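You operate a simulated robot arm through the tools that you are given. There is no shell and no other tool. Be economical: measure what you need, move in short steps, check, and stop when the job is done.

You run a simulated robot arm. Do the job below in one go: nothing can be reset, and whatever is moved stays where it is left.

Task
Sand the clamped holder with the coarse block, then wet the fine block and polish its top.
Fine: both blocks back, vice opened. Set down upright: red sanding block, blue sanding block. A coat counts when it lies all over at full strength: go over it till it gets no stronger. What is to be rubbed or washed off counts as gone when no trace of it is left.

Only the result counts: the job must be done as asked and must still hold three seconds after the hand-in. Knocking over, shifting, dropping, spilling or breaking anything else fails it.

Robot
A 6-joint arm with a two-finger parallel gripper, fixed in place. Base frame: the origin is at the foot of the arm, x ahead of it, y to its left, z up. Lengths are in mm, angles in degrees, forces in N, time in s.
With the tool pointing down near the work surface it reaches from about 140 to 840 mm from the base axis. Its first joint turns from -166.0 to 166.0 degrees. Payload 3.91 kg.
The tool frame sits at the grasp point between the pads (the TCP): z along the fingers, y along the line on which they close. The tips reach 30 mm beyond it. Largest opening 110 mm; finger width 20, thickness 10; the body of the gripper, 48 by 112 mm, starts 55 mm behind the TCP.
Orientation is that of the tool frame in the base frame, as a unit quaternion [x, y, z, w]. With the fingers straight down and closing along the base's y, the tool's x points along the base's -x, its y along +y and its z along -z.

Tools
- The arm moves only by the tool step_arm. Its argument "increments" is a list of rows, each a list of 7 numbers: the turn, a rotation vector about the tool's x, y, z in degrees, then the shift along the tool's x, y, z in mm, then the closure, from 0 (fully open) to 1 (shut). In form: [[ax, ay, az, x, y, z, grip], ...]. A call has 1 to 12 rows; each row shifts and turns the commanded pose from where the row before left it, along the tool's axes as they then stand. Each row takes 0.2 s and may step no farther than 50 mm and 8.6 degrees from the row before; otherwise, or with a gripper value out of range, the whole call is refused. Where a pose cannot be reached the arm comes as near as it can. A force on the tool above 90 N (or 10 N above the force at the start of the call, whichever is more), or a blocked arm, ends the call early, and 0.2 s more pass. The fingers move at their own pace (about 108 mm/s each) and stop on an object; they squeeze with about 23 N. The grip force told is the motor's: it shows also when the fingers shut on nothing. Time passes only in rows, and 0.2 s behind the last, so rows that do not move let the fingers close. The reply holds the time, the measured pose of the TCP, the force on the tool along the base axes, the opening and the grip force, in the units named above and with some noise, with the torque about the TCP (base axes, N m) and any sound that the robot's microphone picked up.
- Cameras (640 x 400 px; columns grow to the right, rows downward): "scene" is fixed at [398.2, -647.2, 1557.1]; the picture's right is [0.76, 0.64, 0.00], its down [0.53, -0.63, -0.56] and it looks along [-0.36, 0.43, -0.83] (base axes); focal length 220 px, centre (320, 200). "wrist" rides on the gripper at [77, 7, -114] in the tool frame; the picture's right is [-0.09, 1.00, 0.00], its down [-0.80, -0.07, -0.59] and it looks along [-0.59, -0.05, 0.80] (tool axes); focal length 270 px, centre (320, 200). There is no depth. A picture from a camera that has moved, and an enlarged one, comes with that camera's place and axes in the base frame and with its lens.
- grab_frame(camera): a new picture of that camera. It takes no simulated time.
- raise_lower(by): slides the trunk up (or, below 0, down) by that many mm; the arm rides with it, the base frame stays. It gives what a move gives, with no picture.
- enlarge(camera, box): a new picture of the part [left, top, right, bottom] of that camera's present view, enlarged. It takes no simulated time.
- close_job(): hands the job in; it is judged then, once.

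Go step by step. Nothing tells you positions but the pictures and the camera data: compare them with the known pose of the tool, close in by small moves and look again before you grip or let go. The budget is 120 turns and 76 pictures, counting those below and the enlarged ones. Unless the task says otherwise, let go and move clear before handing in, and close with one line.

The tools are called after "Request:" by a JSON object that holds its "name" and its "arguments". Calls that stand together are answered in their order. step_arm: Moves the arm, as the interface text tells. Its arguments: {"type":"object","properties":{"increments":{"type":"array","items":{"type":"array","items":{"type":"number"}}}},"required":["increments"]} The other tools are called the same way: raise_lower (by) slides the trunk up or down; grab_frame (camera) takes a picture; enlarge (camera, box) takes an enlarged picture of a part of a camera's view; close_job () hands the job in.

At the start:

```text
time: 0.0
tcp_pos: [256.2, -248.7, 1294.9]
tcp_rot: [0.0, 1.0, -0.001, 0.0]
wrist_force: [-0.4, 0.2, 0.3]
moment: [0.0, -0.01, -0.02]
grip_width: 110.1
finger_force: 0.0
trunk travel left (down, up): [-475.0, 65.0]
```

scene: 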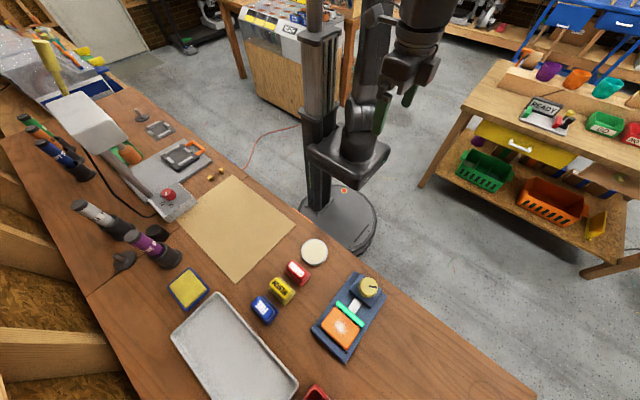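
wrist: 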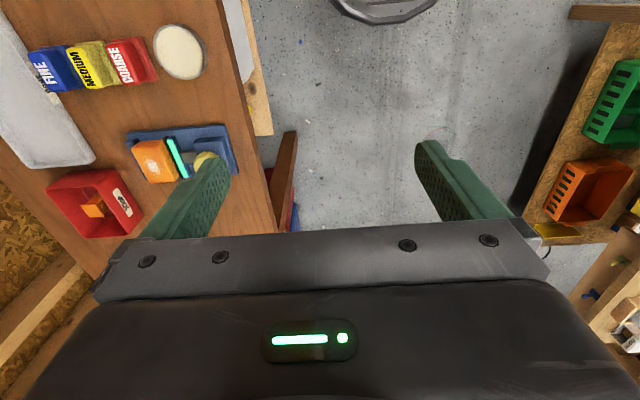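

I see the bench with a vice holding an orange piece, red/yellow/blue sanding blocks, a grey tray, a sponge and a white disc. I will look closer first.

Request:
{"name": "enlarge", "arguments": {"camera": "scene", "box": [230, 220, 400, 380]}}

Request:
{"name": "enlarge", "arguments": {"camera": "scene", "box": [150, 230, 390, 400]}}

Request:
{"name": "enlarge", "arguments": {"camera": "wrist", "box": [0, 0, 260, 240]}}

```text
2.50 times, centred on (315, 300) of scene
camera zoom: at [398.2, -647.2, 1557.1], right [0.76, 0.64, 0.0], down [0.53, -0.63, -0.56], along [-0.36, 0.43, -0.83], focal length 549 px, centre (332, -50)
```

zoom: 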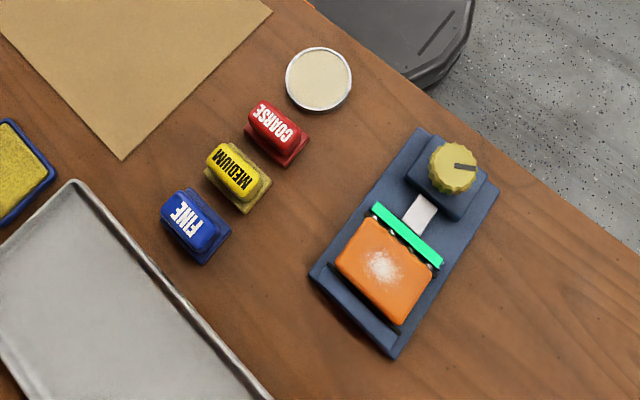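

```text
2.35 times, centred on (270, 315) of scene
camera zoom: at [398.2, -647.2, 1557.1], right [0.76, 0.64, 0.0], down [0.53, -0.63, -0.56], along [-0.36, 0.43, -0.83], focal length 517 px, centre (438, -71)
```

zoom: 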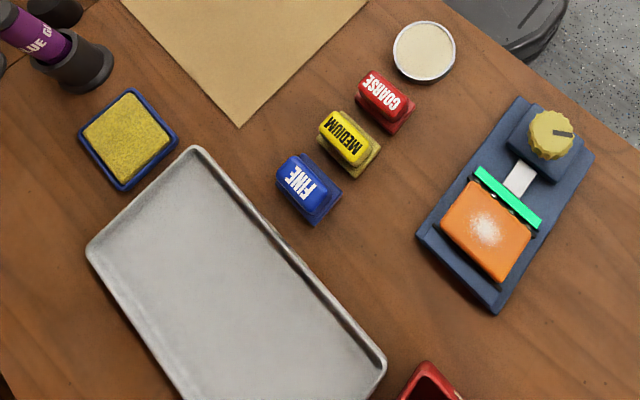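

```text
1.67 times, centred on (130, 120) of wrist
camera zoom: at [181.8, -243.0, 1410.9], right [0.09, 1.0, 0.0], down [0.8, -0.07, 0.59], along [0.59, -0.05, -0.8], focal length 450 px, centre (637, 333)
```

zoom: 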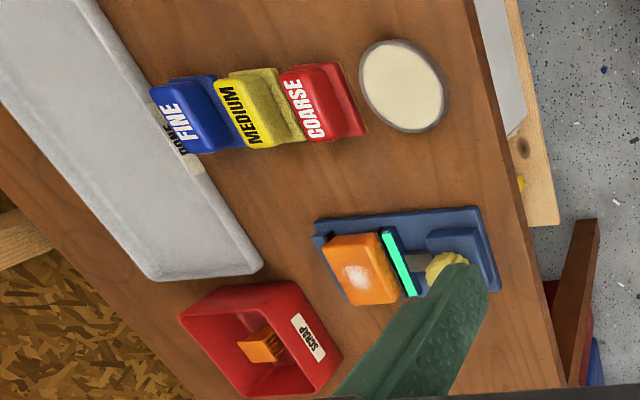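

Triangulating roughly, the block tops are near z≈950 and the red block near (232,-551). I'll move over the bench for a better look.

Request:
{"name": "step_arm", "arguments": {"increments": [[0, 0, 0, 10, -45, 10, 0], [0, 0, 0, 10, -45, 10, 0], [0, 0, 0, 10, -45, 10, 0], [0, 0, 0, 10, -45, 10, 0], [0, 0, 0, 10, -45, 10, 0], [0, 0, 0, 10, -45, 10, 0], [0, 0, 0, 0, -30, 0, 0], [0, 0, 0, 0, 0, 0, 0]]}}

Request:
{"name": "grab_frame", "arguments": {"camera": "wrist"}}

```text
time: 1.8
tcp_pos: [198.8, -547.3, 1234.5]
tcp_rot: [-0.001, 1.0, 0.0, 0.0]
wrist_force: [0.1, 0.2, 0.0]
moment: [0.01, -0.01, 0.0]
grip_width: 110.0
finger_force: 0.1
trunk travel left (down, up): [-475.0, 65.0]
```

```text
70 pictures are left
camera wrist: at [122.7, -542.8, 1349.9], right [0.09, 1.0, 0.0], down [0.8, -0.07, 0.59], along [0.59, -0.05, -0.8], focal length 270 px, centre (320, 200)
```

wrist: 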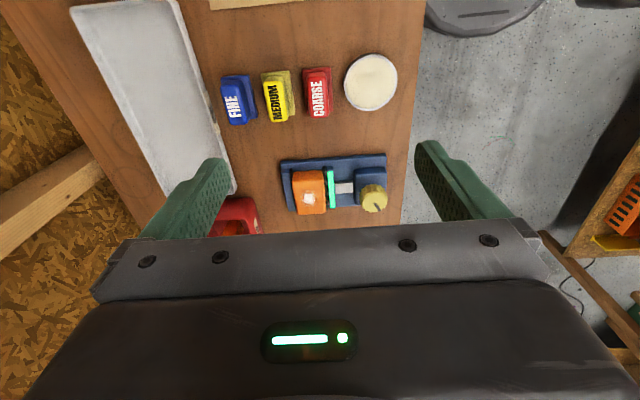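

Good overview. I'll enlarge it to measure the items.

Request:
{"name": "enlarge", "arguments": {"camera": "wrist", "box": [200, 40, 410, 220]}}

Request:
{"name": "enlarge", "arguments": {"camera": "scene", "box": [240, 250, 390, 370]}}

```text
2.22 times, centred on (305, 130) of wrist
camera zoom: at [122.7, -542.8, 1349.9], right [0.09, 1.0, 0.0], down [0.8, -0.07, 0.59], along [0.59, -0.05, -0.8], focal length 601 px, centre (353, 356)
```

zoom: 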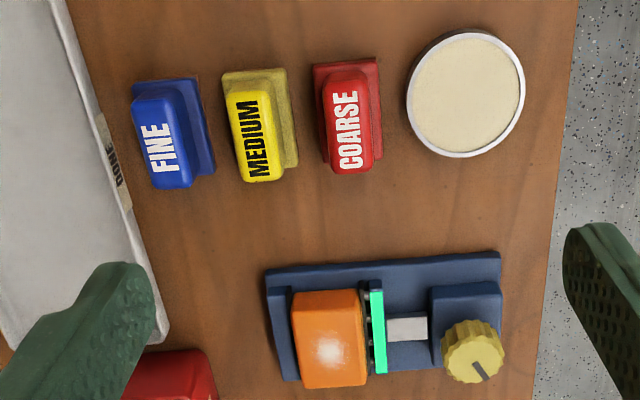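

```text
3.33 times, centred on (315, 310) of scene
camera zoom: at [398.2, -647.2, 1557.1], right [0.76, 0.64, 0.0], down [0.53, -0.63, -0.56], along [-0.36, 0.43, -0.83], focal length 732 px, centre (337, -167)
```

zoom: 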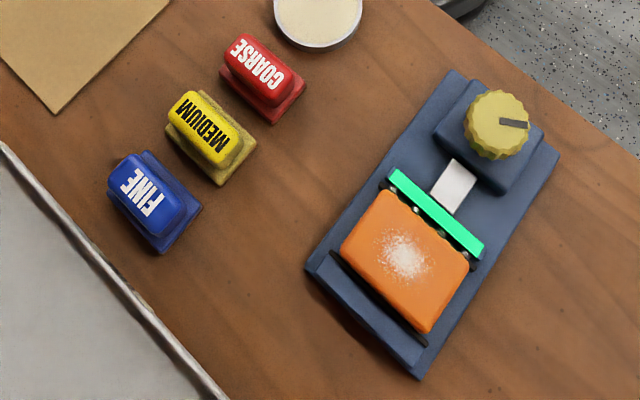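

Estimates: red block top (234,-555,934), holder top (408,-584,946), knob (408,-470,966). Now I check the dish, the sponge and other possible water sources.

Request:
{"name": "enlarge", "arguments": {"camera": "scene", "box": [150, 210, 340, 330]}}

Request:
{"name": "enlarge", "arguments": {"camera": "scene", "box": [20, 60, 230, 280]}}

```text
3.33 times, centred on (245, 270) of scene
camera zoom: at [398.2, -647.2, 1557.1], right [0.76, 0.64, 0.0], down [0.53, -0.63, -0.56], along [-0.36, 0.43, -0.83], focal length 732 px, centre (570, -33)
```

zoom: 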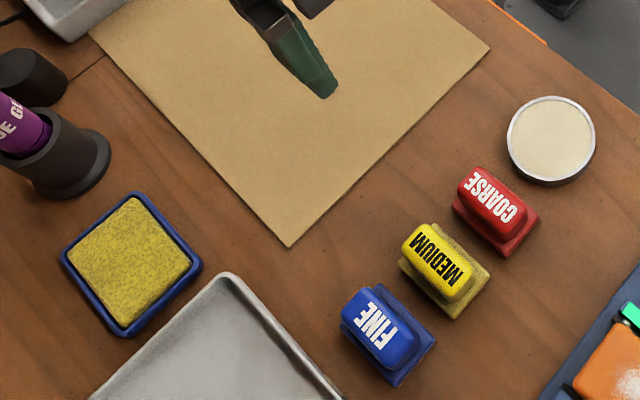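

```text
1.82 times, centred on (125, 170) of scene
camera zoom: at [398.2, -647.2, 1557.1], right [0.76, 0.64, 0.0], down [0.53, -0.63, -0.56], along [-0.36, 0.43, -0.83], focal length 399 px, centre (674, 254)
```

zoom: 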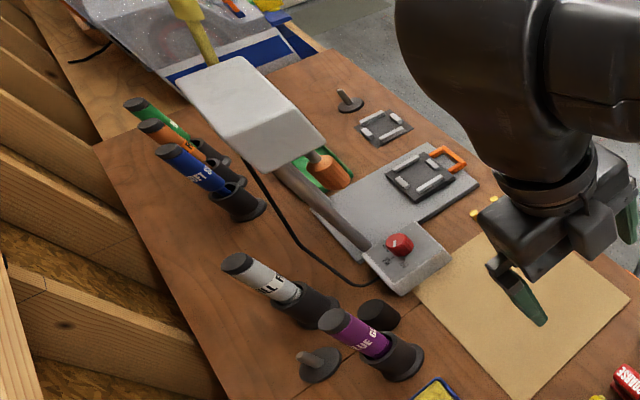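

The yellow pad in the blue tray (~(36,-772)) looks like the wet sponge. Next I come down above the red block with the fingers half closed.

Request:
{"name": "step_arm", "arguments": {"increments": [[0, 0, 0, -7, -1.6, 41, 0.5], [0, 0, 0, -7, -1.6, 41, 0.5], [0, 0, 0, -7, -1.6, 41, 0.5], [0, 0, 0, -7, -1.6, 41, 0.5], [0, 0, 0, -7, -1.6, 41, 0.5], [0, 0, 0, 0, 0, 0, 0.5]]}}

Request:
{"name": "grab_frame", "arguments": {"camera": "wrist"}}

Request:
{"name": "enlarge", "arguments": {"camera": "scene", "box": [240, 230, 350, 330]}}

```text
time: 3.2
tcp_pos: [231.7, -556.4, 1033.0]
tcp_rot: [0.0, 1.0, 0.0, 0.0]
wrist_force: [-0.4, -1.0, -0.6]
moment: [0.01, -0.02, 0.01]
grip_width: 55.1
finger_force: 0.0
trunk travel left (down, up): [-475.0, 65.0]
```

```text
65 pictures are left
camera wrist: at [155.7, -550.2, 1147.6], right [0.09, 1.0, 0.0], down [0.8, -0.07, 0.59], along [0.59, -0.05, -0.8], focal length 270 px, centre (320, 200)
```

wrist: 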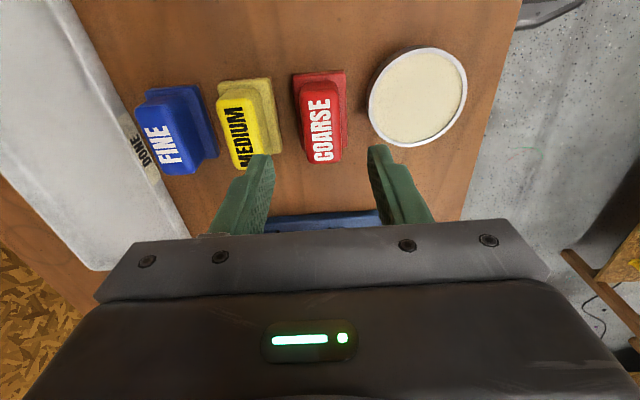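

```text
4.00 times, centred on (295, 280) of scene
camera zoom: at [398.2, -647.2, 1557.1], right [0.76, 0.64, 0.0], down [0.53, -0.63, -0.56], along [-0.36, 0.43, -0.83], focal length 878 px, centre (420, -120)
```

zoom: 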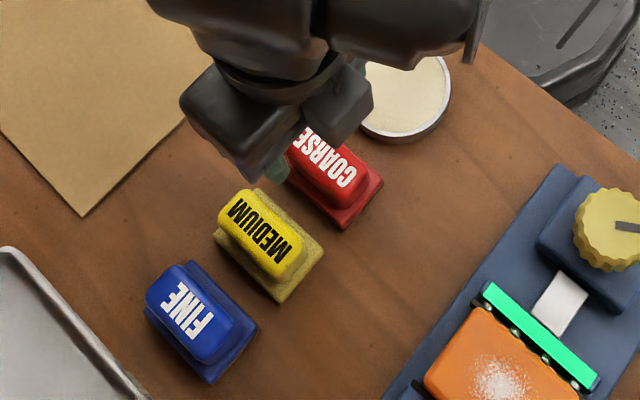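

The red block lines up with the fingers to within ~2 mm. I go down to just above/around its handle and look.

Request:
{"name": "step_arm", "arguments": {"increments": [[0, 0, 0, -2, -1.5, 30, 0.5], [0, 0, 0, 0, 0, 30, 0.5], [0, 0, 0, 0, 0, 15, 0.5], [0, 0, 0, 0, 0, 0, 0.5]]}}

Request:
{"name": "grab_frame", "arguments": {"camera": "wrist"}}

```text
time: 4.2
tcp_pos: [233.5, -558.3, 956.6]
tcp_rot: [0.0, 1.0, 0.0, 0.0]
wrist_force: [0.0, 1.0, -0.2]
moment: [0.02, 0.0, 0.01]
grip_width: 55.3
finger_force: 0.1
trunk travel left (down, up): [-475.0, 65.0]
```

```text
63 pictures are left
camera wrist: at [157.6, -553.3, 1071.3], right [0.09, 1.0, 0.0], down [0.8, -0.07, 0.59], along [0.59, -0.05, -0.8], focal length 270 px, centre (320, 200)
```

wrist: 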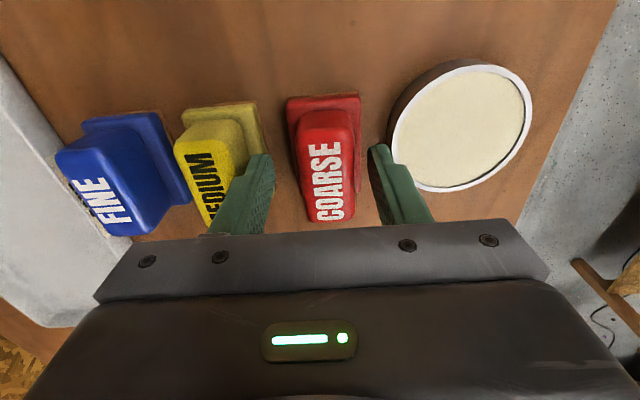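

Fingers straddle the handle. I lower a little more while watching the force.

Request:
{"name": "step_arm", "arguments": {"increments": [[0, 0, 0, 0, 0, 4, 0.5], [0, 0, 0, 0, 0, 4, 0.5], [0, 0, 0, 0, 0, 2, 0.5], [0, 0, 0, 0, 0, 0, 0.5]]}}

Request:
{"name": "enlarge", "arguments": {"camera": "scene", "box": [250, 240, 330, 300]}}

Request:
{"name": "enlarge", "arguments": {"camera": "wrist", "box": [220, 70, 440, 240]}}

```text
time: 5.2
tcp_pos: [235.2, -558.1, 946.8]
tcp_rot: [0.001, 1.0, 0.0, 0.0]
wrist_force: [0.0, 0.3, -0.3]
moment: [-0.04, 0.01, 0.01]
grip_width: 54.9
finger_force: 0.1
trunk travel left (down, up): [-475.0, 65.0]
```

```text
6.67 times, centred on (290, 270) of scene
camera zoom: at [398.2, -647.2, 1557.1], right [0.76, 0.64, 0.0], down [0.53, -0.63, -0.56], along [-0.36, 0.43, -0.83], focal length 1464 px, centre (520, -267)
```

zoom: 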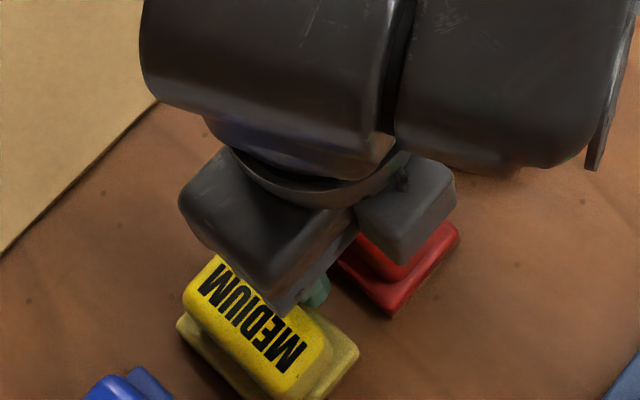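

```text
2.35 times, centred on (330, 155) of wrist
camera zoom: at [159.2, -552.3, 1060.8], right [0.09, 1.0, 0.0], down [0.8, -0.07, 0.59], along [0.59, -0.05, -0.8], focal length 636 px, centre (296, 306)
```

zoom: 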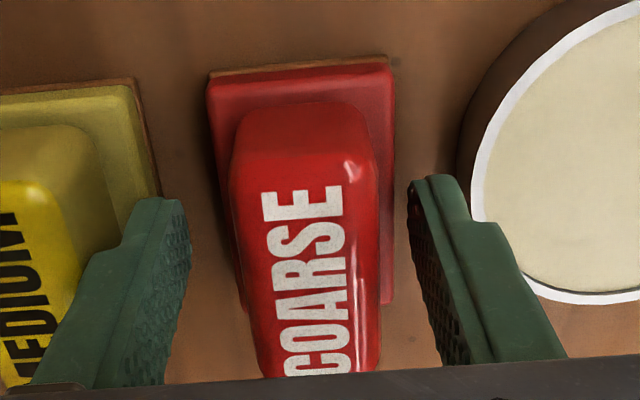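

Centering by +2 mm, narrowing the fingers, and lowering slowly to feel the flange.

Request:
{"name": "step_arm", "arguments": {"increments": [[0, 0, 0, 0, 2, 0, 0.6], [0, 0, 0, 0, 0, 2, 0.6], [0, 0, 0, 0, 0, 2, 0.6], [0, 0, 0, 0, 0, 0, 0.6]]}}

Request:
{"name": "enlarge", "arguments": {"camera": "wrist", "box": [220, 70, 440, 240]}}

```text
time: 6.2
tcp_pos: [234.4, -556.2, 945.5]
tcp_rot: [-0.001, 1.0, -0.002, 0.001]
wrist_force: [2.8, -0.1, 31.3]
moment: [0.72, -0.04, -0.01]
grip_width: 43.7
finger_force: 0.1
trunk travel left (down, up): [-475.0, 65.0]
```

```text
2.35 times, centred on (330, 155) of wrist
camera zoom: at [159.2, -549.5, 1060.1], right [0.09, 1.0, -0.01], down [0.8, -0.07, 0.6], along [0.59, -0.06, -0.8], focal length 636 px, centre (296, 306)
```

zoom: 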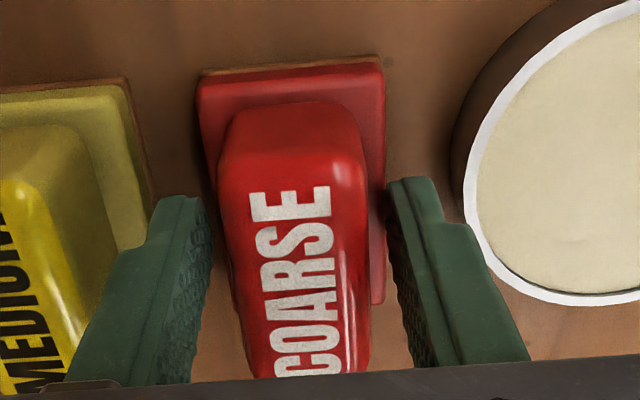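

The tips touched the flange (z≈915.5). I back off 3 mm and grip.

Request:
{"name": "step_arm", "arguments": {"increments": [[0, 0, 0, 0, 0, -4, 0.6], [0, 0, 0, 0, 0, 0, 0.8], [0, 0, 0, 0, 0, 0, 1], [0, 0, 0, 0, 0, 0, 1], [0, 0, 0, 0, 0, 0, 1]]}}

Request:
{"name": "enlarge", "arguments": {"camera": "wrist", "box": [220, 70, 440, 240]}}

```text
time: 7.4
tcp_pos: [235.4, -556.5, 946.8]
tcp_rot: [0.0, 1.0, 0.0, 0.0]
wrist_force: [-0.2, 3.4, 8.4]
moment: [0.12, -0.04, -0.02]
grip_width: 29.5
finger_force: 22.9
trunk travel left (down, up): [-475.0, 65.0]
```

```text
2.35 times, centred on (330, 155) of wrist
camera zoom: at [158.9, -550.1, 1060.8], right [0.09, 1.0, 0.0], down [0.8, -0.07, 0.59], along [0.59, -0.05, -0.8], focal length 636 px, centre (296, 306)
```

zoom: 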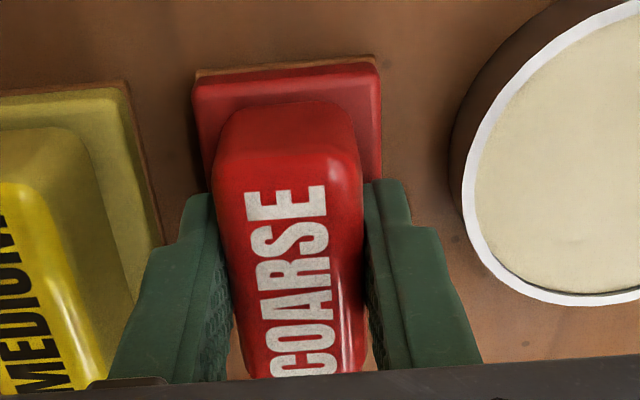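

Gripped at (235.4,-556.5,946.8). I lift and carry it above the holder.

Request:
{"name": "step_arm", "arguments": {"increments": [[0, 0, 0, 0, 0, -10, 1], [0, 0, 0, 0, 0, -45, 1], [0, 0, 0, 0, 0, -45, 1], [0, 0, 0, -43, -7, 0, 1], [0, 0, 0, -43, -7, 0, 1], [0, 0, 0, -43, -7, 0, 1], [0, 0, 0, -43, -7, 0, 1], [0, 0, 0, 0, 0, 0, 1]]}}

Request:
{"name": "grab_frame", "arguments": {"camera": "wrist"}}

Request:
{"name": "enlarge", "arguments": {"camera": "scene", "box": [260, 240, 400, 370]}}

```text
time: 9.2
tcp_pos: [406.7, -584.9, 1047.2]
tcp_rot: [0.001, 1.0, 0.0, -0.001]
wrist_force: [-0.2, 0.2, -0.4]
moment: [-0.01, 0.02, 0.01]
grip_width: 29.6
finger_force: 22.7
trunk travel left (down, up): [-475.0, 65.0]
```

```text
58 pictures are left
camera wrist: at [331.1, -579.1, 1161.1], right [0.09, 1.0, 0.0], down [0.8, -0.07, 0.59], along [0.59, -0.05, -0.8], focal length 270 px, centre (320, 200)
```

wrist: 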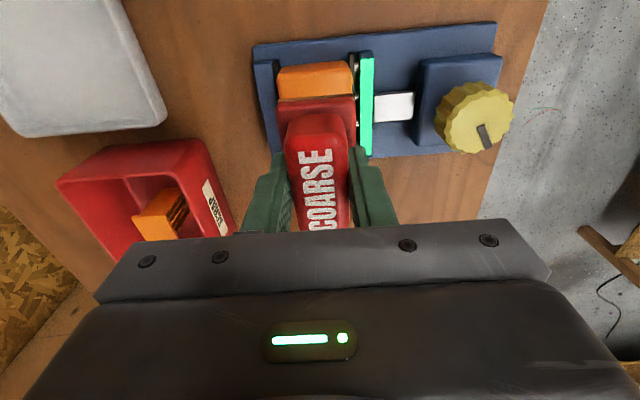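

```text
3.08 times, centred on (330, 305) of scene
camera zoom: at [398.2, -647.2, 1557.1], right [0.76, 0.64, 0.0], down [0.53, -0.63, -0.56], along [-0.36, 0.43, -0.83], focal length 676 px, centre (289, -123)
```

zoom: 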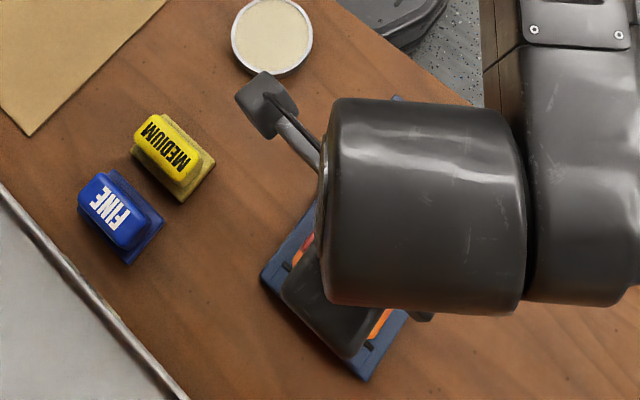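

The block hangs above the holder (y about -610..-560, x 369..445). Lowering until contact.

Request:
{"name": "step_arm", "arguments": {"increments": [[0, 0, 0, -1, 0, 25, 1], [0, 0, 0, 0, 0, 15, 1], [0, 0, 0, 0, 0, 4, 1], [0, 0, 0, 0, 0, 0, 1]]}}

Request:
{"name": "grab_frame", "arguments": {"camera": "wrist"}}

```text
time: 10.2
tcp_pos: [408.2, -584.5, 1001.1]
tcp_rot: [0.0, 1.0, 0.0, 0.0]
wrist_force: [0.4, -0.6, -0.5]
moment: [0.05, -0.01, -0.05]
grip_width: 29.6
finger_force: 22.8
trunk travel left (down, up): [-475.0, 65.0]
```

```text
56 pictures are left
camera wrist: at [332.2, -578.8, 1116.6], right [0.09, 1.0, 0.0], down [0.8, -0.07, 0.59], along [0.59, -0.05, -0.8], focal length 270 px, centre (320, 200)
```

wrist: 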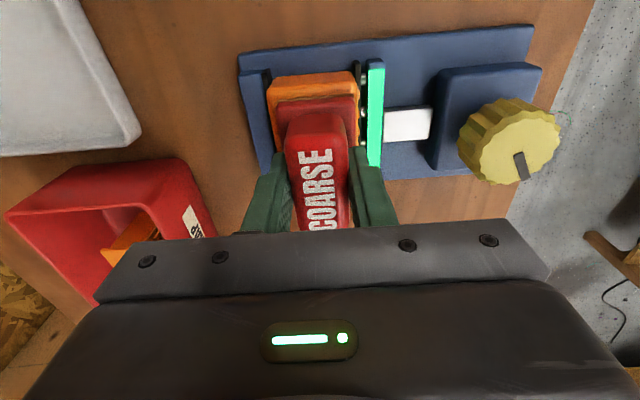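

Still clear above the holder. Lowering further in small steps.

Request:
{"name": "step_arm", "arguments": {"increments": [[0, 0, 0, 0, 0, 2, 1], [0, 0, 0, 0, 0, 2, 1], [0, 0, 0, 0, 0, 2, 1], [0, 0, 0, 0, 0, 0, 1]]}}

```text
time: 11.2
tcp_pos: [408.5, -584.3, 996.6]
tcp_rot: [0.0, 1.0, -0.001, 0.001]
wrist_force: [1.2, -0.8, 6.2]
moment: [0.0, 0.05, 0.02]
grip_width: 29.3
finger_force: 22.9
trunk travel left (down, up): [-475.0, 65.0]
```

Contact at z≈996.6 with 6 N. I press about 1 mm more and stroke back and forth.

Request:
{"name": "step_arm", "arguments": {"increments": [[0, 0, 0, 0, 0, 1, 1], [0, 0, 0, 14, 0, 0, 1], [0, 0, 0, -28, 0, 0, 1], [0, 0, 0, 28, 4, 0, 1], [0, 0, 0, -28, 0, 0, 1], [0, 0, 0, 28, -8, 0, 1], [0, 0, 0, -28, 0, 0, 1], [0, 0, 0, 28, 0, 0, 1], [0, 0, 0, -28, 4, 0, 1], [0, 0, 0, 28, 0, 0, 1], [0, 0, 0, -14, 0, 0, 1], [0, 0, 0, 0, 0, 0, 1]]}}

Request:
{"name": "grab_frame", "arguments": {"camera": "wrist"}}

```text
time: 13.8
tcp_pos: [406.6, -583.8, 996.7]
tcp_rot: [0.0, 1.0, -0.001, 0.0]
wrist_force: [-3.2, -1.5, 13.9]
moment: [-0.05, 0.12, -0.05]
grip_width: 29.6
finger_force: 23.3
trunk travel left (down, up): [-475.0, 65.0]
```

```text
55 pictures are left
camera wrist: at [331.0, -578.1, 1110.9], right [0.09, 1.0, 0.0], down [0.8, -0.07, 0.6], along [0.59, -0.05, -0.8], focal length 270 px, centre (320, 200)
```

wrist: 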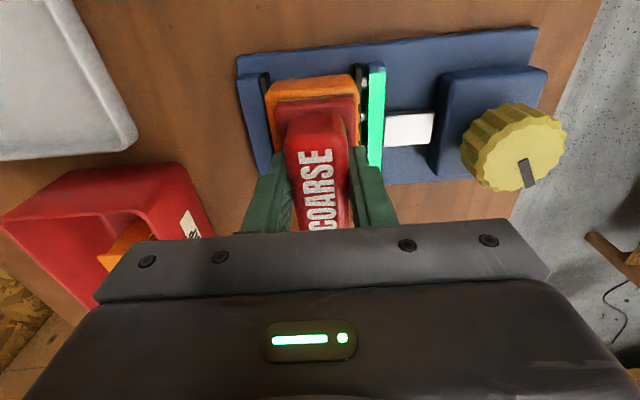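

The strokes run smoothly. Two more passes before I look at the surface.

Request:
{"name": "step_arm", "arguments": {"increments": [[0, 0, 0, 14, 0, 0, 1], [0, 0, 0, -28, 0, 0, 1], [0, 0, 0, 28, 5, 0, 1], [0, 0, 0, -28, 0, 0, 1], [0, 0, 0, 28, 0, 0, 1], [0, 0, 0, -28, -5, 0, 1], [0, 0, 0, 28, -5, 0, 1], [0, 0, 0, -28, 0, 0, 1], [0, 0, 0, 28, 0, 0, 1], [0, 0, 0, -28, 5, 0, 1], [0, 0, 0, 14, 0, 0, 1], [0, 0, 0, 0, 0, 0, 1]]}}

Request:
{"name": "step_arm", "arguments": {"increments": [[0, 0, 0, 0, 0, -20, 1], [0, 0, 0, -30, 0, -35, 1], [0, 0, 0, -30, 0, -35, 1], [0, 0, 0, -20, 0, 0, 1], [0, 0, 0, 0, 0, 0, 1]]}}

Request:
{"name": "enlarge", "arguments": {"camera": "wrist", "box": [200, 20, 480, 200]}}

```text
time: 16.4
tcp_pos: [406.4, -583.4, 995.7]
tcp_rot: [0.0, 1.0, -0.001, 0.0]
wrist_force: [3.1, 1.2, 18.9]
moment: [0.15, 0.02, 0.02]
grip_width: 29.8
finger_force: 22.8
trunk travel left (down, up): [-475.0, 65.0]
```

```text
time: 17.6
tcp_pos: [487.8, -583.6, 1087.0]
tcp_rot: [0.0, 1.0, 0.0, 0.0]
wrist_force: [0.8, 0.1, -1.4]
moment: [0.01, 0.03, 0.0]
grip_width: 29.6
finger_force: 23.1
trunk travel left (down, up): [-475.0, 65.0]
```

```text
2.22 times, centred on (340, 110) of wrist
camera zoom: at [412.6, -576.8, 1201.5], right [0.09, 1.0, 0.0], down [0.8, -0.07, 0.59], along [0.59, -0.05, -0.8], focal length 601 px, centre (276, 400)
```

zoom: 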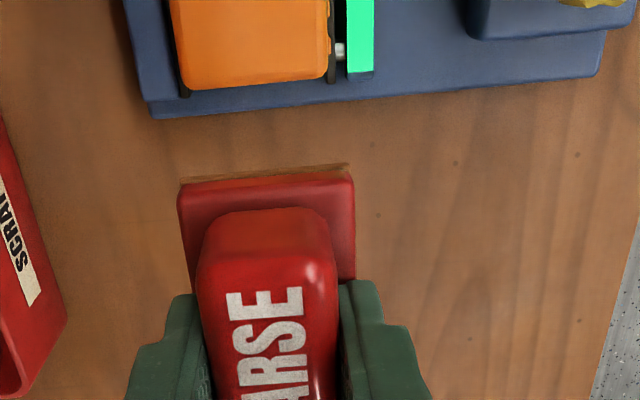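

The view is cut off; I take a scene picture and shift back a bit for the wrist camera.

Request:
{"name": "step_arm", "arguments": {"increments": [[0, 0, 0, 20, 0, -30, 1], [0, 0, 0, 15, 0, -30, 1], [0, 0, 0, 0, 0, 0, 1]]}}

Request:
{"name": "enlarge", "arguments": {"camera": "wrist", "box": [220, 0, 420, 120]}}

```text
time: 18.4
tcp_pos: [451.1, -586.1, 1146.3]
tcp_rot: [-0.001, 1.0, 0.0, 0.001]
wrist_force: [-0.1, -0.7, -1.7]
moment: [0.02, 0.0, -0.02]
grip_width: 29.8
finger_force: 23.6
trunk travel left (down, up): [-475.0, 65.0]
```

```text
3.20 times, centred on (320, 60) of wrist
camera zoom: at [377.2, -579.7, 1260.5], right [0.09, 1.0, 0.0], down [0.8, -0.07, 0.59], along [0.59, -0.05, -0.8], focal length 865 px, centre (320, 648)
```

zoom: 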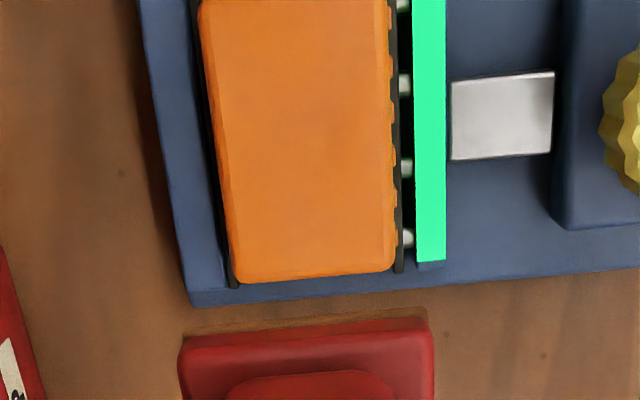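

The white patch is gone. I'll do another pass with a wider reach so coverage is certain, then compare.

Request:
{"name": "step_arm", "arguments": {"increments": [[0, 0, 0, 22, 1, 40, 1], [0, 0, 0, 22, 1, 40, 1], [0, 0, 0, 0, 0, 40, 1], [0, 0, 0, 0, 0, 25, 1], [0, 0, 0, 0, 0, 0, 1]]}}

Request:
{"name": "step_arm", "arguments": {"increments": [[0, 0, 0, 0, 0, 3, 1], [0, 0, 0, 0, 0, 2, 1], [0, 0, 0, 0, 0, 1, 1], [0, 0, 0, 0, 0, 0, 1]]}}

```text
time: 19.6
tcp_pos: [407.6, -580.0, 1001.2]
tcp_rot: [0.001, 1.0, 0.0, 0.0]
wrist_force: [0.5, 0.3, -1.6]
moment: [0.03, 0.03, -0.04]
grip_width: 29.9
finger_force: 23.1
trunk travel left (down, up): [-475.0, 65.0]
```

```text
time: 20.6
tcp_pos: [408.8, -581.4, 995.5]
tcp_rot: [0.0, 1.0, -0.001, 0.001]
wrist_force: [0.4, 1.9, 10.7]
moment: [0.17, 0.09, 0.01]
grip_width: 29.5
finger_force: 23.0
trunk travel left (down, up): [-475.0, 65.0]
```

In contact again at 11 N; stroking with y from about -578 to -591.

Request:
{"name": "step_arm", "arguments": {"increments": [[0, 0, 0, 17, 2, 0.6, 1], [0, 0, 0, -34, 0, 0, 1], [0, 0, 0, 34, 0, 0, 1], [0, 0, 0, -34, -5, 0, 1], [0, 0, 0, 34, 0, 0, 1], [0, 0, 0, -34, 0, 0, 1], [0, 0, 0, 34, -6, 0, 1], [0, 0, 0, -34, 0, 0, 1], [0, 0, 0, 34, 0, 0, 1], [0, 0, 0, -34, 5, 0, 1], [0, 0, 0, 17, 0, 0, 1], [0, 0, 0, 0, 0, 0, 1]]}}

Request:
{"name": "step_arm", "arguments": {"increments": [[0, 0, 0, 0, 0, -20, 1], [0, 0, 0, -30, 0, -45, 1], [0, 0, 0, -5, 0, -45, 1], [0, 0, 0, 5, 0, -45, 1], [0, 0, 0, 5, 0, -40, 1], [0, 0, 0, 0, 0, 0, 1]]}}

Request:
{"name": "enlarge", "arguments": {"camera": "wrist", "box": [240, 20, 400, 120]}}

```text
time: 23.2
tcp_pos: [409.8, -584.9, 994.7]
tcp_rot: [-0.001, 1.0, -0.002, 0.001]
wrist_force: [10.1, 3.2, 28.4]
moment: [0.28, -0.37, -0.05]
grip_width: 29.9
finger_force: 22.7
trunk travel left (down, up): [-475.0, 65.0]
```

```text
refused: row 2 steps farther than a row can; nothing moved
```

```text
4.00 times, centred on (320, 70) of wrist
camera zoom: at [333.6, -578.7, 1110.2], right [0.09, 1.0, 0.0], down [0.8, -0.07, 0.6], along [0.59, -0.05, -0.8], focal length 1081 px, centre (320, 720)
```

zoom: 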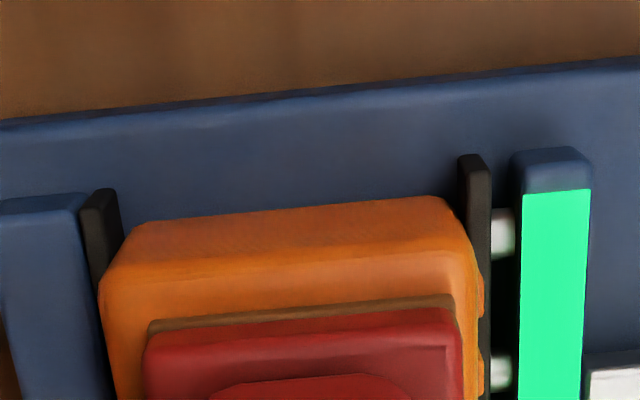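

The holder stands clear above the jaws. Lift and look.

Request:
{"name": "step_arm", "arguments": {"increments": [[0, 0, 0, 0, 0, -20, 1], [0, 0, 0, -20, 0, -40, 1], [0, 0, 0, -10, 0, -45, 1], [0, 0, 0, 0, 0, -45, 1], [0, 0, 0, 0, 0, -45, 1], [0, 0, 0, 0, 0, 0, 1]]}}

Request:
{"name": "enlarge", "arguments": {"camera": "wrist", "box": [220, 10, 420, 130]}}

```text
time: 24.6
tcp_pos: [441.0, -587.1, 1190.7]
tcp_rot: [0.0, 1.0, -0.001, 0.0]
wrist_force: [0.7, 1.0, -0.7]
moment: [0.01, 0.0, 0.0]
grip_width: 29.7
finger_force: 23.1
trunk travel left (down, up): [-475.0, 65.0]
```

```text
3.20 times, centred on (320, 70) of wrist
camera zoom: at [363.9, -581.0, 1304.4], right [0.09, 1.0, 0.0], down [0.8, -0.07, 0.59], along [0.59, -0.05, -0.8], focal length 865 px, centre (320, 616)
```

zoom: 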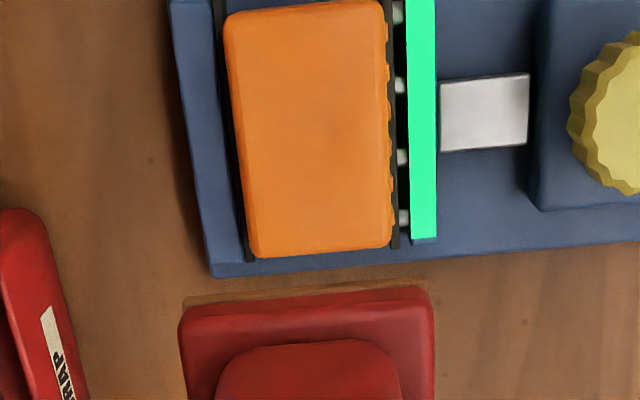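

The surface looks uniform with no trace left. Returning the red block to its place.

Request:
{"name": "step_arm", "arguments": {"increments": [[0, 0, 0, 41, 6, 10, 1], [0, 0, 0, 41, 6, 10, 1], [0, 0, 0, 41, 6, 20, 1], [0, 0, 0, 41, 6, 20, 1], [0, 0, 0, 41.6, 6.6, 20, 1], [0, 0, 0, 0, 0, 45, 1], [0, 0, 0, 0, 0, 35, 1], [0, 0, 0, 0, 0, 0, 1]]}}

Request:
{"name": "enlarge", "arguments": {"camera": "wrist", "box": [180, 40, 460, 230]}}

```text
time: 26.4
tcp_pos: [233.5, -556.7, 1029.4]
tcp_rot: [0.0, 1.0, 0.0, 0.0]
wrist_force: [0.5, 0.4, -0.1]
moment: [-0.01, 0.02, 0.02]
grip_width: 29.5
finger_force: 23.2
trunk travel left (down, up): [-475.0, 65.0]
```

```text
2.11 times, centred on (320, 135) of wrist
camera zoom: at [157.6, -551.0, 1144.1], right [0.09, 1.0, 0.0], down [0.8, -0.07, 0.59], along [0.59, -0.05, -0.8], focal length 569 px, centre (320, 337)
```

zoom: 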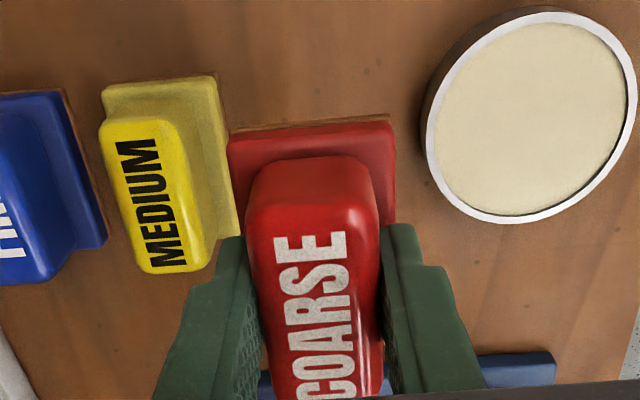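

Lowering to the bench: first to ~952, then gently into contact.

Request:
{"name": "step_arm", "arguments": {"increments": [[0, 0, 0, -1, 0, 40, 1], [0, 0, 0, -0.5, 0, 37, 1], [0, 0, 0, 0, 0, 0, 1], [0, 0, 0, 0, 0, 2, 1], [0, 0, 0, 0, 0, 1.5, 1], [0, 0, 0, 0, 0, 0, 1]]}}

```text
time: 27.8
tcp_pos: [234.4, -556.6, 949.2]
tcp_rot: [0.0, 1.0, 0.0, 0.0]
wrist_force: [-1.2, 0.3, -0.6]
moment: [-0.02, 0.01, 0.0]
grip_width: 29.9
finger_force: 23.2
trunk travel left (down, up): [-475.0, 65.0]
```

Request:
{"name": "step_arm", "arguments": {"increments": [[0, 0, 0, 0, 0, 1.5, 1], [0, 0, 0, 0, 0, 1.5, 1], [0, 0, 0, 0, 0, 0, 1]]}}

```text
time: 28.6
tcp_pos: [235.8, -556.7, 946.4]
tcp_rot: [-0.001, 1.0, -0.001, 0.0]
wrist_force: [0.4, -0.5, 5.4]
moment: [0.17, -0.09, 0.01]
grip_width: 29.6
finger_force: 23.1
trunk travel left (down, up): [-475.0, 65.0]
```

Red block is down on the bench. I release, rise, and move above the blue block (~(235,-688)).

Request:
{"name": "step_arm", "arguments": {"increments": [[0, 0, 0, 0, 0, 0, 0.58], [0, 0, 0, 0, 0, 0, 0.58], [0, 0, 0, 0, 0, -30, 0.58], [0, 0, 0, 0, 0, -45, 0.55], [0, 0, 0, 0, -44, -10, 0.55], [0, 0, 0, 0, -44, 0, 0.55], [0, 0, 0, 0, -44, 0, 0.55], [0, 0, 0, 0, 0, 0, 0.55]]}}

Request:
{"name": "grab_frame", "arguments": {"camera": "wrist"}}

```text
time: 30.4
tcp_pos: [234.8, -687.7, 1028.4]
tcp_rot: [-0.001, 1.0, 0.0, 0.001]
wrist_force: [-0.1, -1.0, 0.7]
moment: [0.02, 0.01, 0.0]
grip_width: 49.6
finger_force: 0.0
trunk travel left (down, up): [-475.0, 65.0]
```

```text
49 pictures are left
camera wrist: at [158.4, -681.5, 1144.1], right [0.09, 1.0, 0.0], down [0.8, -0.07, 0.59], along [0.59, -0.05, -0.8], focal length 270 px, centre (320, 200)
```

wrist: 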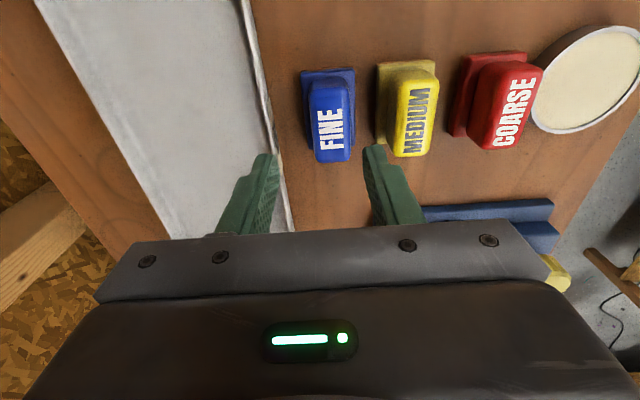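

Blue block centre is at y≈-680; I shift +7.5 mm and go down.

Request:
{"name": "step_arm", "arguments": {"increments": [[0, 0, 0, 0, 7.5, 20, 0.55], [0, 0, 0, 0, 0, 40, 0.55], [0, 0, 0, 0, 0, 12, 0.55], [0, 0, 0, 0, 0, 0, 0.55]]}}

Request:
{"name": "enlarge", "arguments": {"camera": "wrist", "box": [220, 70, 440, 240]}}

```text
time: 31.4
tcp_pos: [234.6, -678.9, 957.3]
tcp_rot: [-0.001, 1.0, 0.0, 0.0]
wrist_force: [0.0, 0.5, -0.1]
moment: [-0.01, -0.01, 0.02]
grip_width: 49.6
finger_force: 0.1
trunk travel left (down, up): [-475.0, 65.0]
```

```text
2.35 times, centred on (330, 155) of wrist
camera zoom: at [158.9, -674.2, 1072.4], right [0.09, 1.0, 0.0], down [0.8, -0.07, 0.59], along [0.59, -0.05, -0.8], focal length 636 px, centre (296, 306)
```

zoom: 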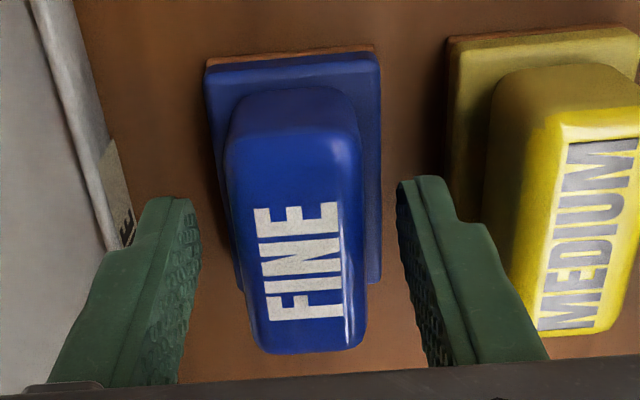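

Well centred. Down 10 mm and grip.

Request:
{"name": "step_arm", "arguments": {"increments": [[0, 0, 0, 0, -0.5, 6, 0.55], [0, 0, 0, 0, 0, 4.5, 0.55], [0, 0, 0, 0, 0, 0, 0.8], [0, 0, 0, 0, 0, 0, 1], [0, 0, 0, 0, 0, 0, 1], [0, 0, 0, 0, 0, 0, 1]]}}

```text
time: 32.8
tcp_pos: [233.4, -679.9, 948.3]
tcp_rot: [0.0, 1.0, 0.0, 0.0]
wrist_force: [-0.8, -0.6, 1.4]
moment: [-0.05, 0.06, -0.01]
grip_width: 29.4
finger_force: 23.6
trunk travel left (down, up): [-475.0, 65.0]
```

Gripped the blue block at (233.5,-680). I lift and carry it toward the sponge.

Request:
{"name": "step_arm", "arguments": {"increments": [[0, 0, 0, 0, 0, -10, 1], [0, 0, 0, 0, 0, -45, 1], [0, 0, 0, 0, 0, -45, 1], [0, 0, 0, 40, -20, 0, 1], [0, 0, 0, 40, -20, 0, 1], [0, 0, 0, 40, -20, 0, 1], [0, 0, 0, 30, -10, 0, 1], [0, 0, 0, 0, 0, 0, 1]]}}

Request:
{"name": "grab_frame", "arguments": {"camera": "wrist"}}

Request:
{"name": "grab_frame", "arguments": {"camera": "scene"}}

```text
time: 34.6
tcp_pos: [84.3, -751.7, 1048.0]
tcp_rot: [-0.001, 1.0, 0.0, 0.0]
wrist_force: [-0.2, 0.1, -1.4]
moment: [0.0, -0.04, 0.0]
grip_width: 29.6
finger_force: 23.0
trunk travel left (down, up): [-475.0, 65.0]
```

```text
47 pictures are left
camera wrist: at [8.3, -745.4, 1162.6], right [0.09, 1.0, 0.0], down [0.8, -0.07, 0.59], along [0.59, -0.05, -0.8], focal length 270 px, centre (320, 200)
```

wrist: 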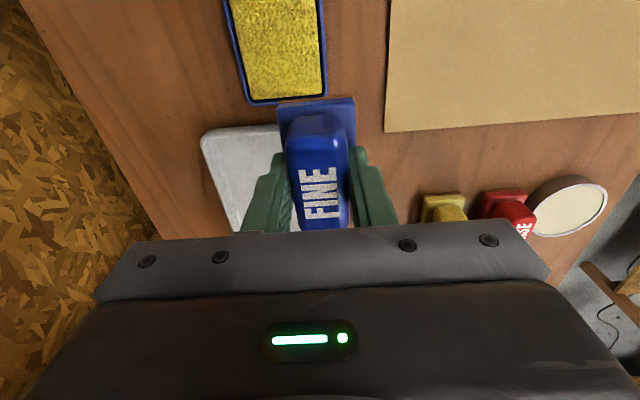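

```text
46 pictures are left
```

scene: 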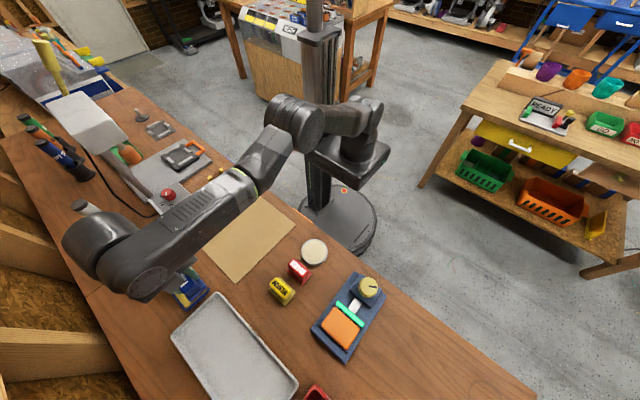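

The sponge centre comes out near (36,-777). I move over it and lower.

Request:
{"name": "step_arm", "arguments": {"increments": [[0, 0, 0, 24, -13, 0, 1], [0, 0, 0, 24, -12, 0, 1], [0, 0, 0, 0, 0, 30, 1], [0, 0, 0, 0, 0, 30, 1], [0, 0, 0, 0, 0, 0, 1]]}}

Request:
{"name": "grab_frame", "arguments": {"camera": "wrist"}}

```text
time: 35.8
tcp_pos: [37.1, -767.0, 986.7]
tcp_rot: [0.0, 1.0, 0.0, 0.0]
wrist_force: [0.3, -0.1, -0.9]
moment: [-0.01, 0.0, 0.01]
grip_width: 29.4
finger_force: 23.4
out of reach, approached as far as the arm can: row 2
trunk travel left (down, up): [-475.0, 65.0]
```

```text
45 pictures are left
camera wrist: at [-39.0, -760.8, 1100.9], right [0.09, 1.0, 0.0], down [0.8, -0.07, 0.59], along [0.59, -0.05, -0.8], focal length 270 px, centre (320, 200)
```

wrist: 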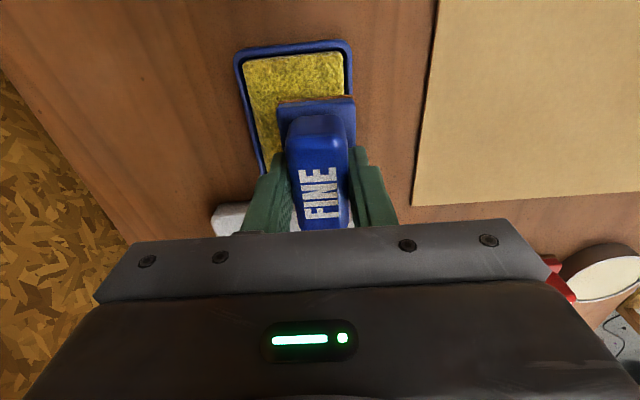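

The sponge spans x -13..76, y ≈ -812..-746. I go lower, where reach is better, then shift further in -y.

Request:
{"name": "step_arm", "arguments": {"increments": [[0, 0, 0, 4, 0, 12, 1], [0, 0, 0, 0, -5, 0, 1], [0, 0, 0, 0, -5, 0, 1], [0, 0, 0, 0, 0, 0, 1]]}}

Request:
{"name": "enlarge", "arguments": {"camera": "wrist", "box": [200, 20, 420, 180]}}

```text
time: 36.8
tcp_pos: [32.3, -777.1, 973.0]
tcp_rot: [0.0, 1.0, 0.001, 0.0]
wrist_force: [0.1, 0.9, -0.5]
moment: [-0.02, -0.01, -0.03]
grip_width: 29.8
finger_force: 23.0
trunk travel left (down, up): [-475.0, 65.0]
```

```text
2.50 times, centred on (310, 100) of wrist
camera zoom: at [-42.9, -770.4, 1088.8], right [0.09, 1.0, 0.0], down [0.8, -0.07, 0.59], along [0.59, -0.05, -0.8], focal length 676 px, centre (345, 450)
```

zoom: 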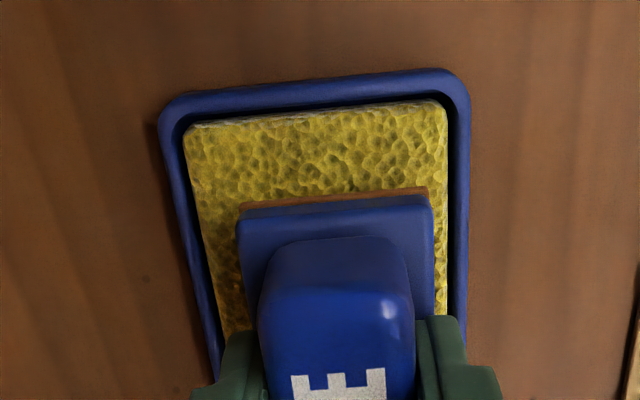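

The block sits over the sponge. Lowering to contact in small steps.

Request:
{"name": "step_arm", "arguments": {"increments": [[0, 0, 0, 0, -3, 3, 1], [0, 0, 0, 0, 0, 3, 1], [0, 0, 0, 0, 0, 2, 1], [0, 0, 0, 0, 0, 2, 1], [0, 0, 0, 0, 0, 0, 1]]}}

```text
time: 38.0
tcp_pos: [33.4, -778.6, 963.6]
tcp_rot: [-0.001, 1.0, -0.001, 0.0]
wrist_force: [-1.3, -2.5, 6.0]
moment: [0.06, 0.03, 0.04]
grip_width: 29.6
finger_force: 22.8
trunk travel left (down, up): [-475.0, 65.0]
```

Contact at 6 N. I press 1 mm more, rub gently and hold.

Request:
{"name": "step_arm", "arguments": {"increments": [[0, 0, 0, 0, 0, 1, 1], [0, 0, 0, 6, 0, 0, 1], [0, 0, 0, -12, 0, 0, 1], [0, 0, 0, 12, 0, 0, 1], [0, 0, 0, -12, 0, 0, 1], [0, 0, 0, 6, 0, 0, 1], [0, 0, 0, 0, 0, 0, 1], [0, 0, 0, 0, 0, 0, 1], [0, 0, 0, 0, 0, 0, 1]]}}

Request:
{"name": "step_arm", "arguments": {"increments": [[0, 0, 0, 0, 0, -20, 1], [0, 0, 0, 0, 5, -30, 1], [0, 0, 0, 0, 10, -40, 1], [0, 0, 0, 0, 0, 0, 1]]}}

Request:
{"name": "grab_frame", "arguments": {"camera": "wrist"}}

```text
time: 40.0
tcp_pos: [34.4, -777.3, 963.0]
tcp_rot: [0.001, 1.0, -0.001, 0.0]
wrist_force: [5.3, -1.5, 17.8]
moment: [0.06, -0.31, -0.05]
grip_width: 29.4
finger_force: 23.4
trunk travel left (down, up): [-475.0, 65.0]
```

```text
time: 41.0
tcp_pos: [33.9, -764.4, 1052.2]
tcp_rot: [0.0, 1.0, 0.001, -0.001]
wrist_force: [0.3, 0.2, -1.5]
moment: [0.01, 0.02, 0.0]
grip_width: 29.7
finger_force: 23.1
trunk travel left (down, up): [-475.0, 65.0]
```

```text
43 pictures are left
camera wrist: at [-41.4, -758.0, 1167.1], right [0.09, 1.0, 0.0], down [0.8, -0.07, 0.59], along [0.59, -0.05, -0.8], focal length 270 px, centre (320, 200)
```

wrist: 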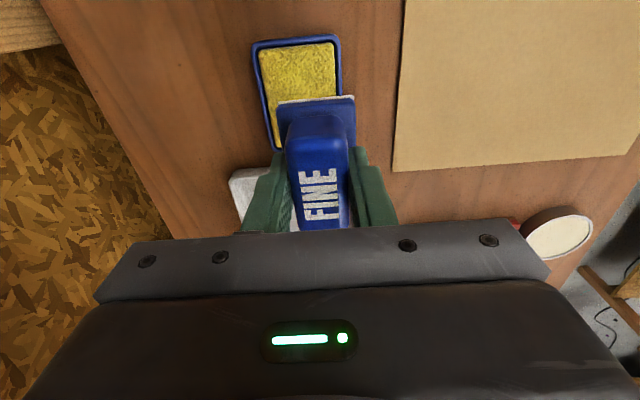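

The abrasive edge at the back now looks lighter; I check it.

Request:
{"name": "enlarge", "arguments": {"camera": "wrist", "box": [240, 70, 390, 180]}}

```text
3.64 times, centred on (315, 125) of wrist
camera zoom: at [-41.4, -758.0, 1167.1], right [0.09, 1.0, 0.0], down [0.8, -0.07, 0.59], along [0.59, -0.05, -0.8], focal length 983 px, centre (338, 473)
```

zoom: 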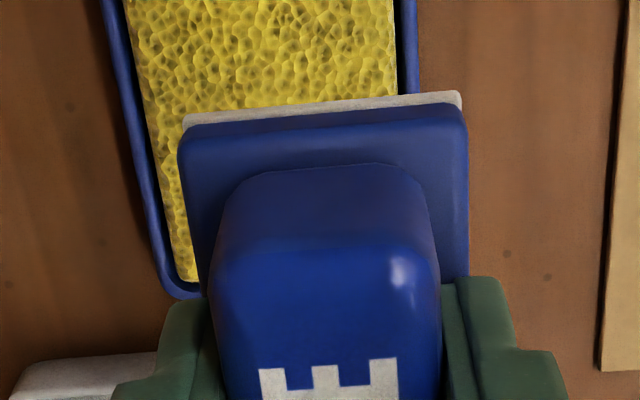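

The pad is wet. Carrying it over to the holder.

Request:
{"name": "step_arm", "arguments": {"increments": [[0, 0, 0, -41.6, 20, 0, 1], [0, 0, 0, -41.6, 20, 0, 1], [0, 0, 0, -41.6, 20, 0, 1], [0, 0, 0, -41.6, 20, 0, 1], [0, 0, 0, -41.6, 20, 0, 1], [0, 0, 0, -41.6, 20, 0, 1], [0, 0, 0, -41.6, 20, 0, 1], [0, 0, 0, -41.6, 20, 0, 1], [0, 0, 0, -41.6, 19, 0, 1], [0, 0, 0, 0, 0, 30, 1], [0, 0, 0, 0, 0, 20, 1], [0, 0, 0, 0, 0, 0, 1]]}}

Request:
{"name": "enlarge", "arguments": {"camera": "wrist", "box": [220, 40, 420, 180]}}

```text
time: 43.6
tcp_pos: [408.8, -584.7, 1000.0]
tcp_rot: [0.0, 1.0, 0.0, -0.001]
wrist_force: [-0.3, 0.2, -0.5]
moment: [0.01, -0.01, 0.02]
grip_width: 29.6
finger_force: 23.0
trunk travel left (down, up): [-475.0, 65.0]
```

```text
2.86 times, centred on (320, 110) of wrist
camera zoom: at [332.5, -578.7, 1114.7], right [0.09, 1.0, 0.0], down [0.8, -0.07, 0.59], along [0.59, -0.05, -0.8], focal length 772 px, centre (320, 457)
```

zoom: 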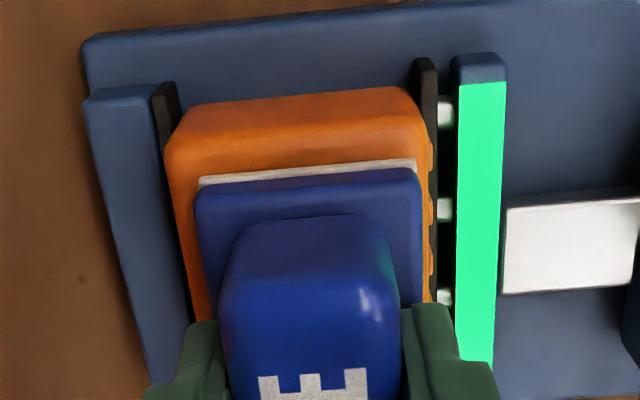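

Lowering to contact, as with the coarse block.

Request:
{"name": "step_arm", "arguments": {"increments": [[0, 0, 0, 0, 0, 2, 1], [0, 0, 0, 0, 0, 2, 1], [0, 0, 0, 0, 0, 1, 1], [0, 0, 0, 0, 0, 0, 1]]}}

```text
time: 44.6
tcp_pos: [407.5, -584.0, 996.4]
tcp_rot: [-0.001, 1.0, 0.0, 0.0]
wrist_force: [-0.1, 0.3, -0.8]
moment: [0.0, 0.02, -0.03]
grip_width: 29.2
finger_force: 23.0
trunk travel left (down, up): [-475.0, 65.0]
```

Request:
{"name": "step_arm", "arguments": {"increments": [[0, 0, 0, 0, 0, 1, 1], [0, 0, 0, 0, 0, 1, 1], [0, 0, 0, 0, 0, 0, 1]]}}

```text
time: 45.4
tcp_pos: [407.8, -585.2, 995.6]
tcp_rot: [0.0, 1.0, -0.001, 0.0]
wrist_force: [0.3, -2.5, 6.6]
moment: [-0.04, 0.07, 0.06]
grip_width: 29.5
finger_force: 23.1
trunk travel left (down, up): [-475.0, 65.0]
```

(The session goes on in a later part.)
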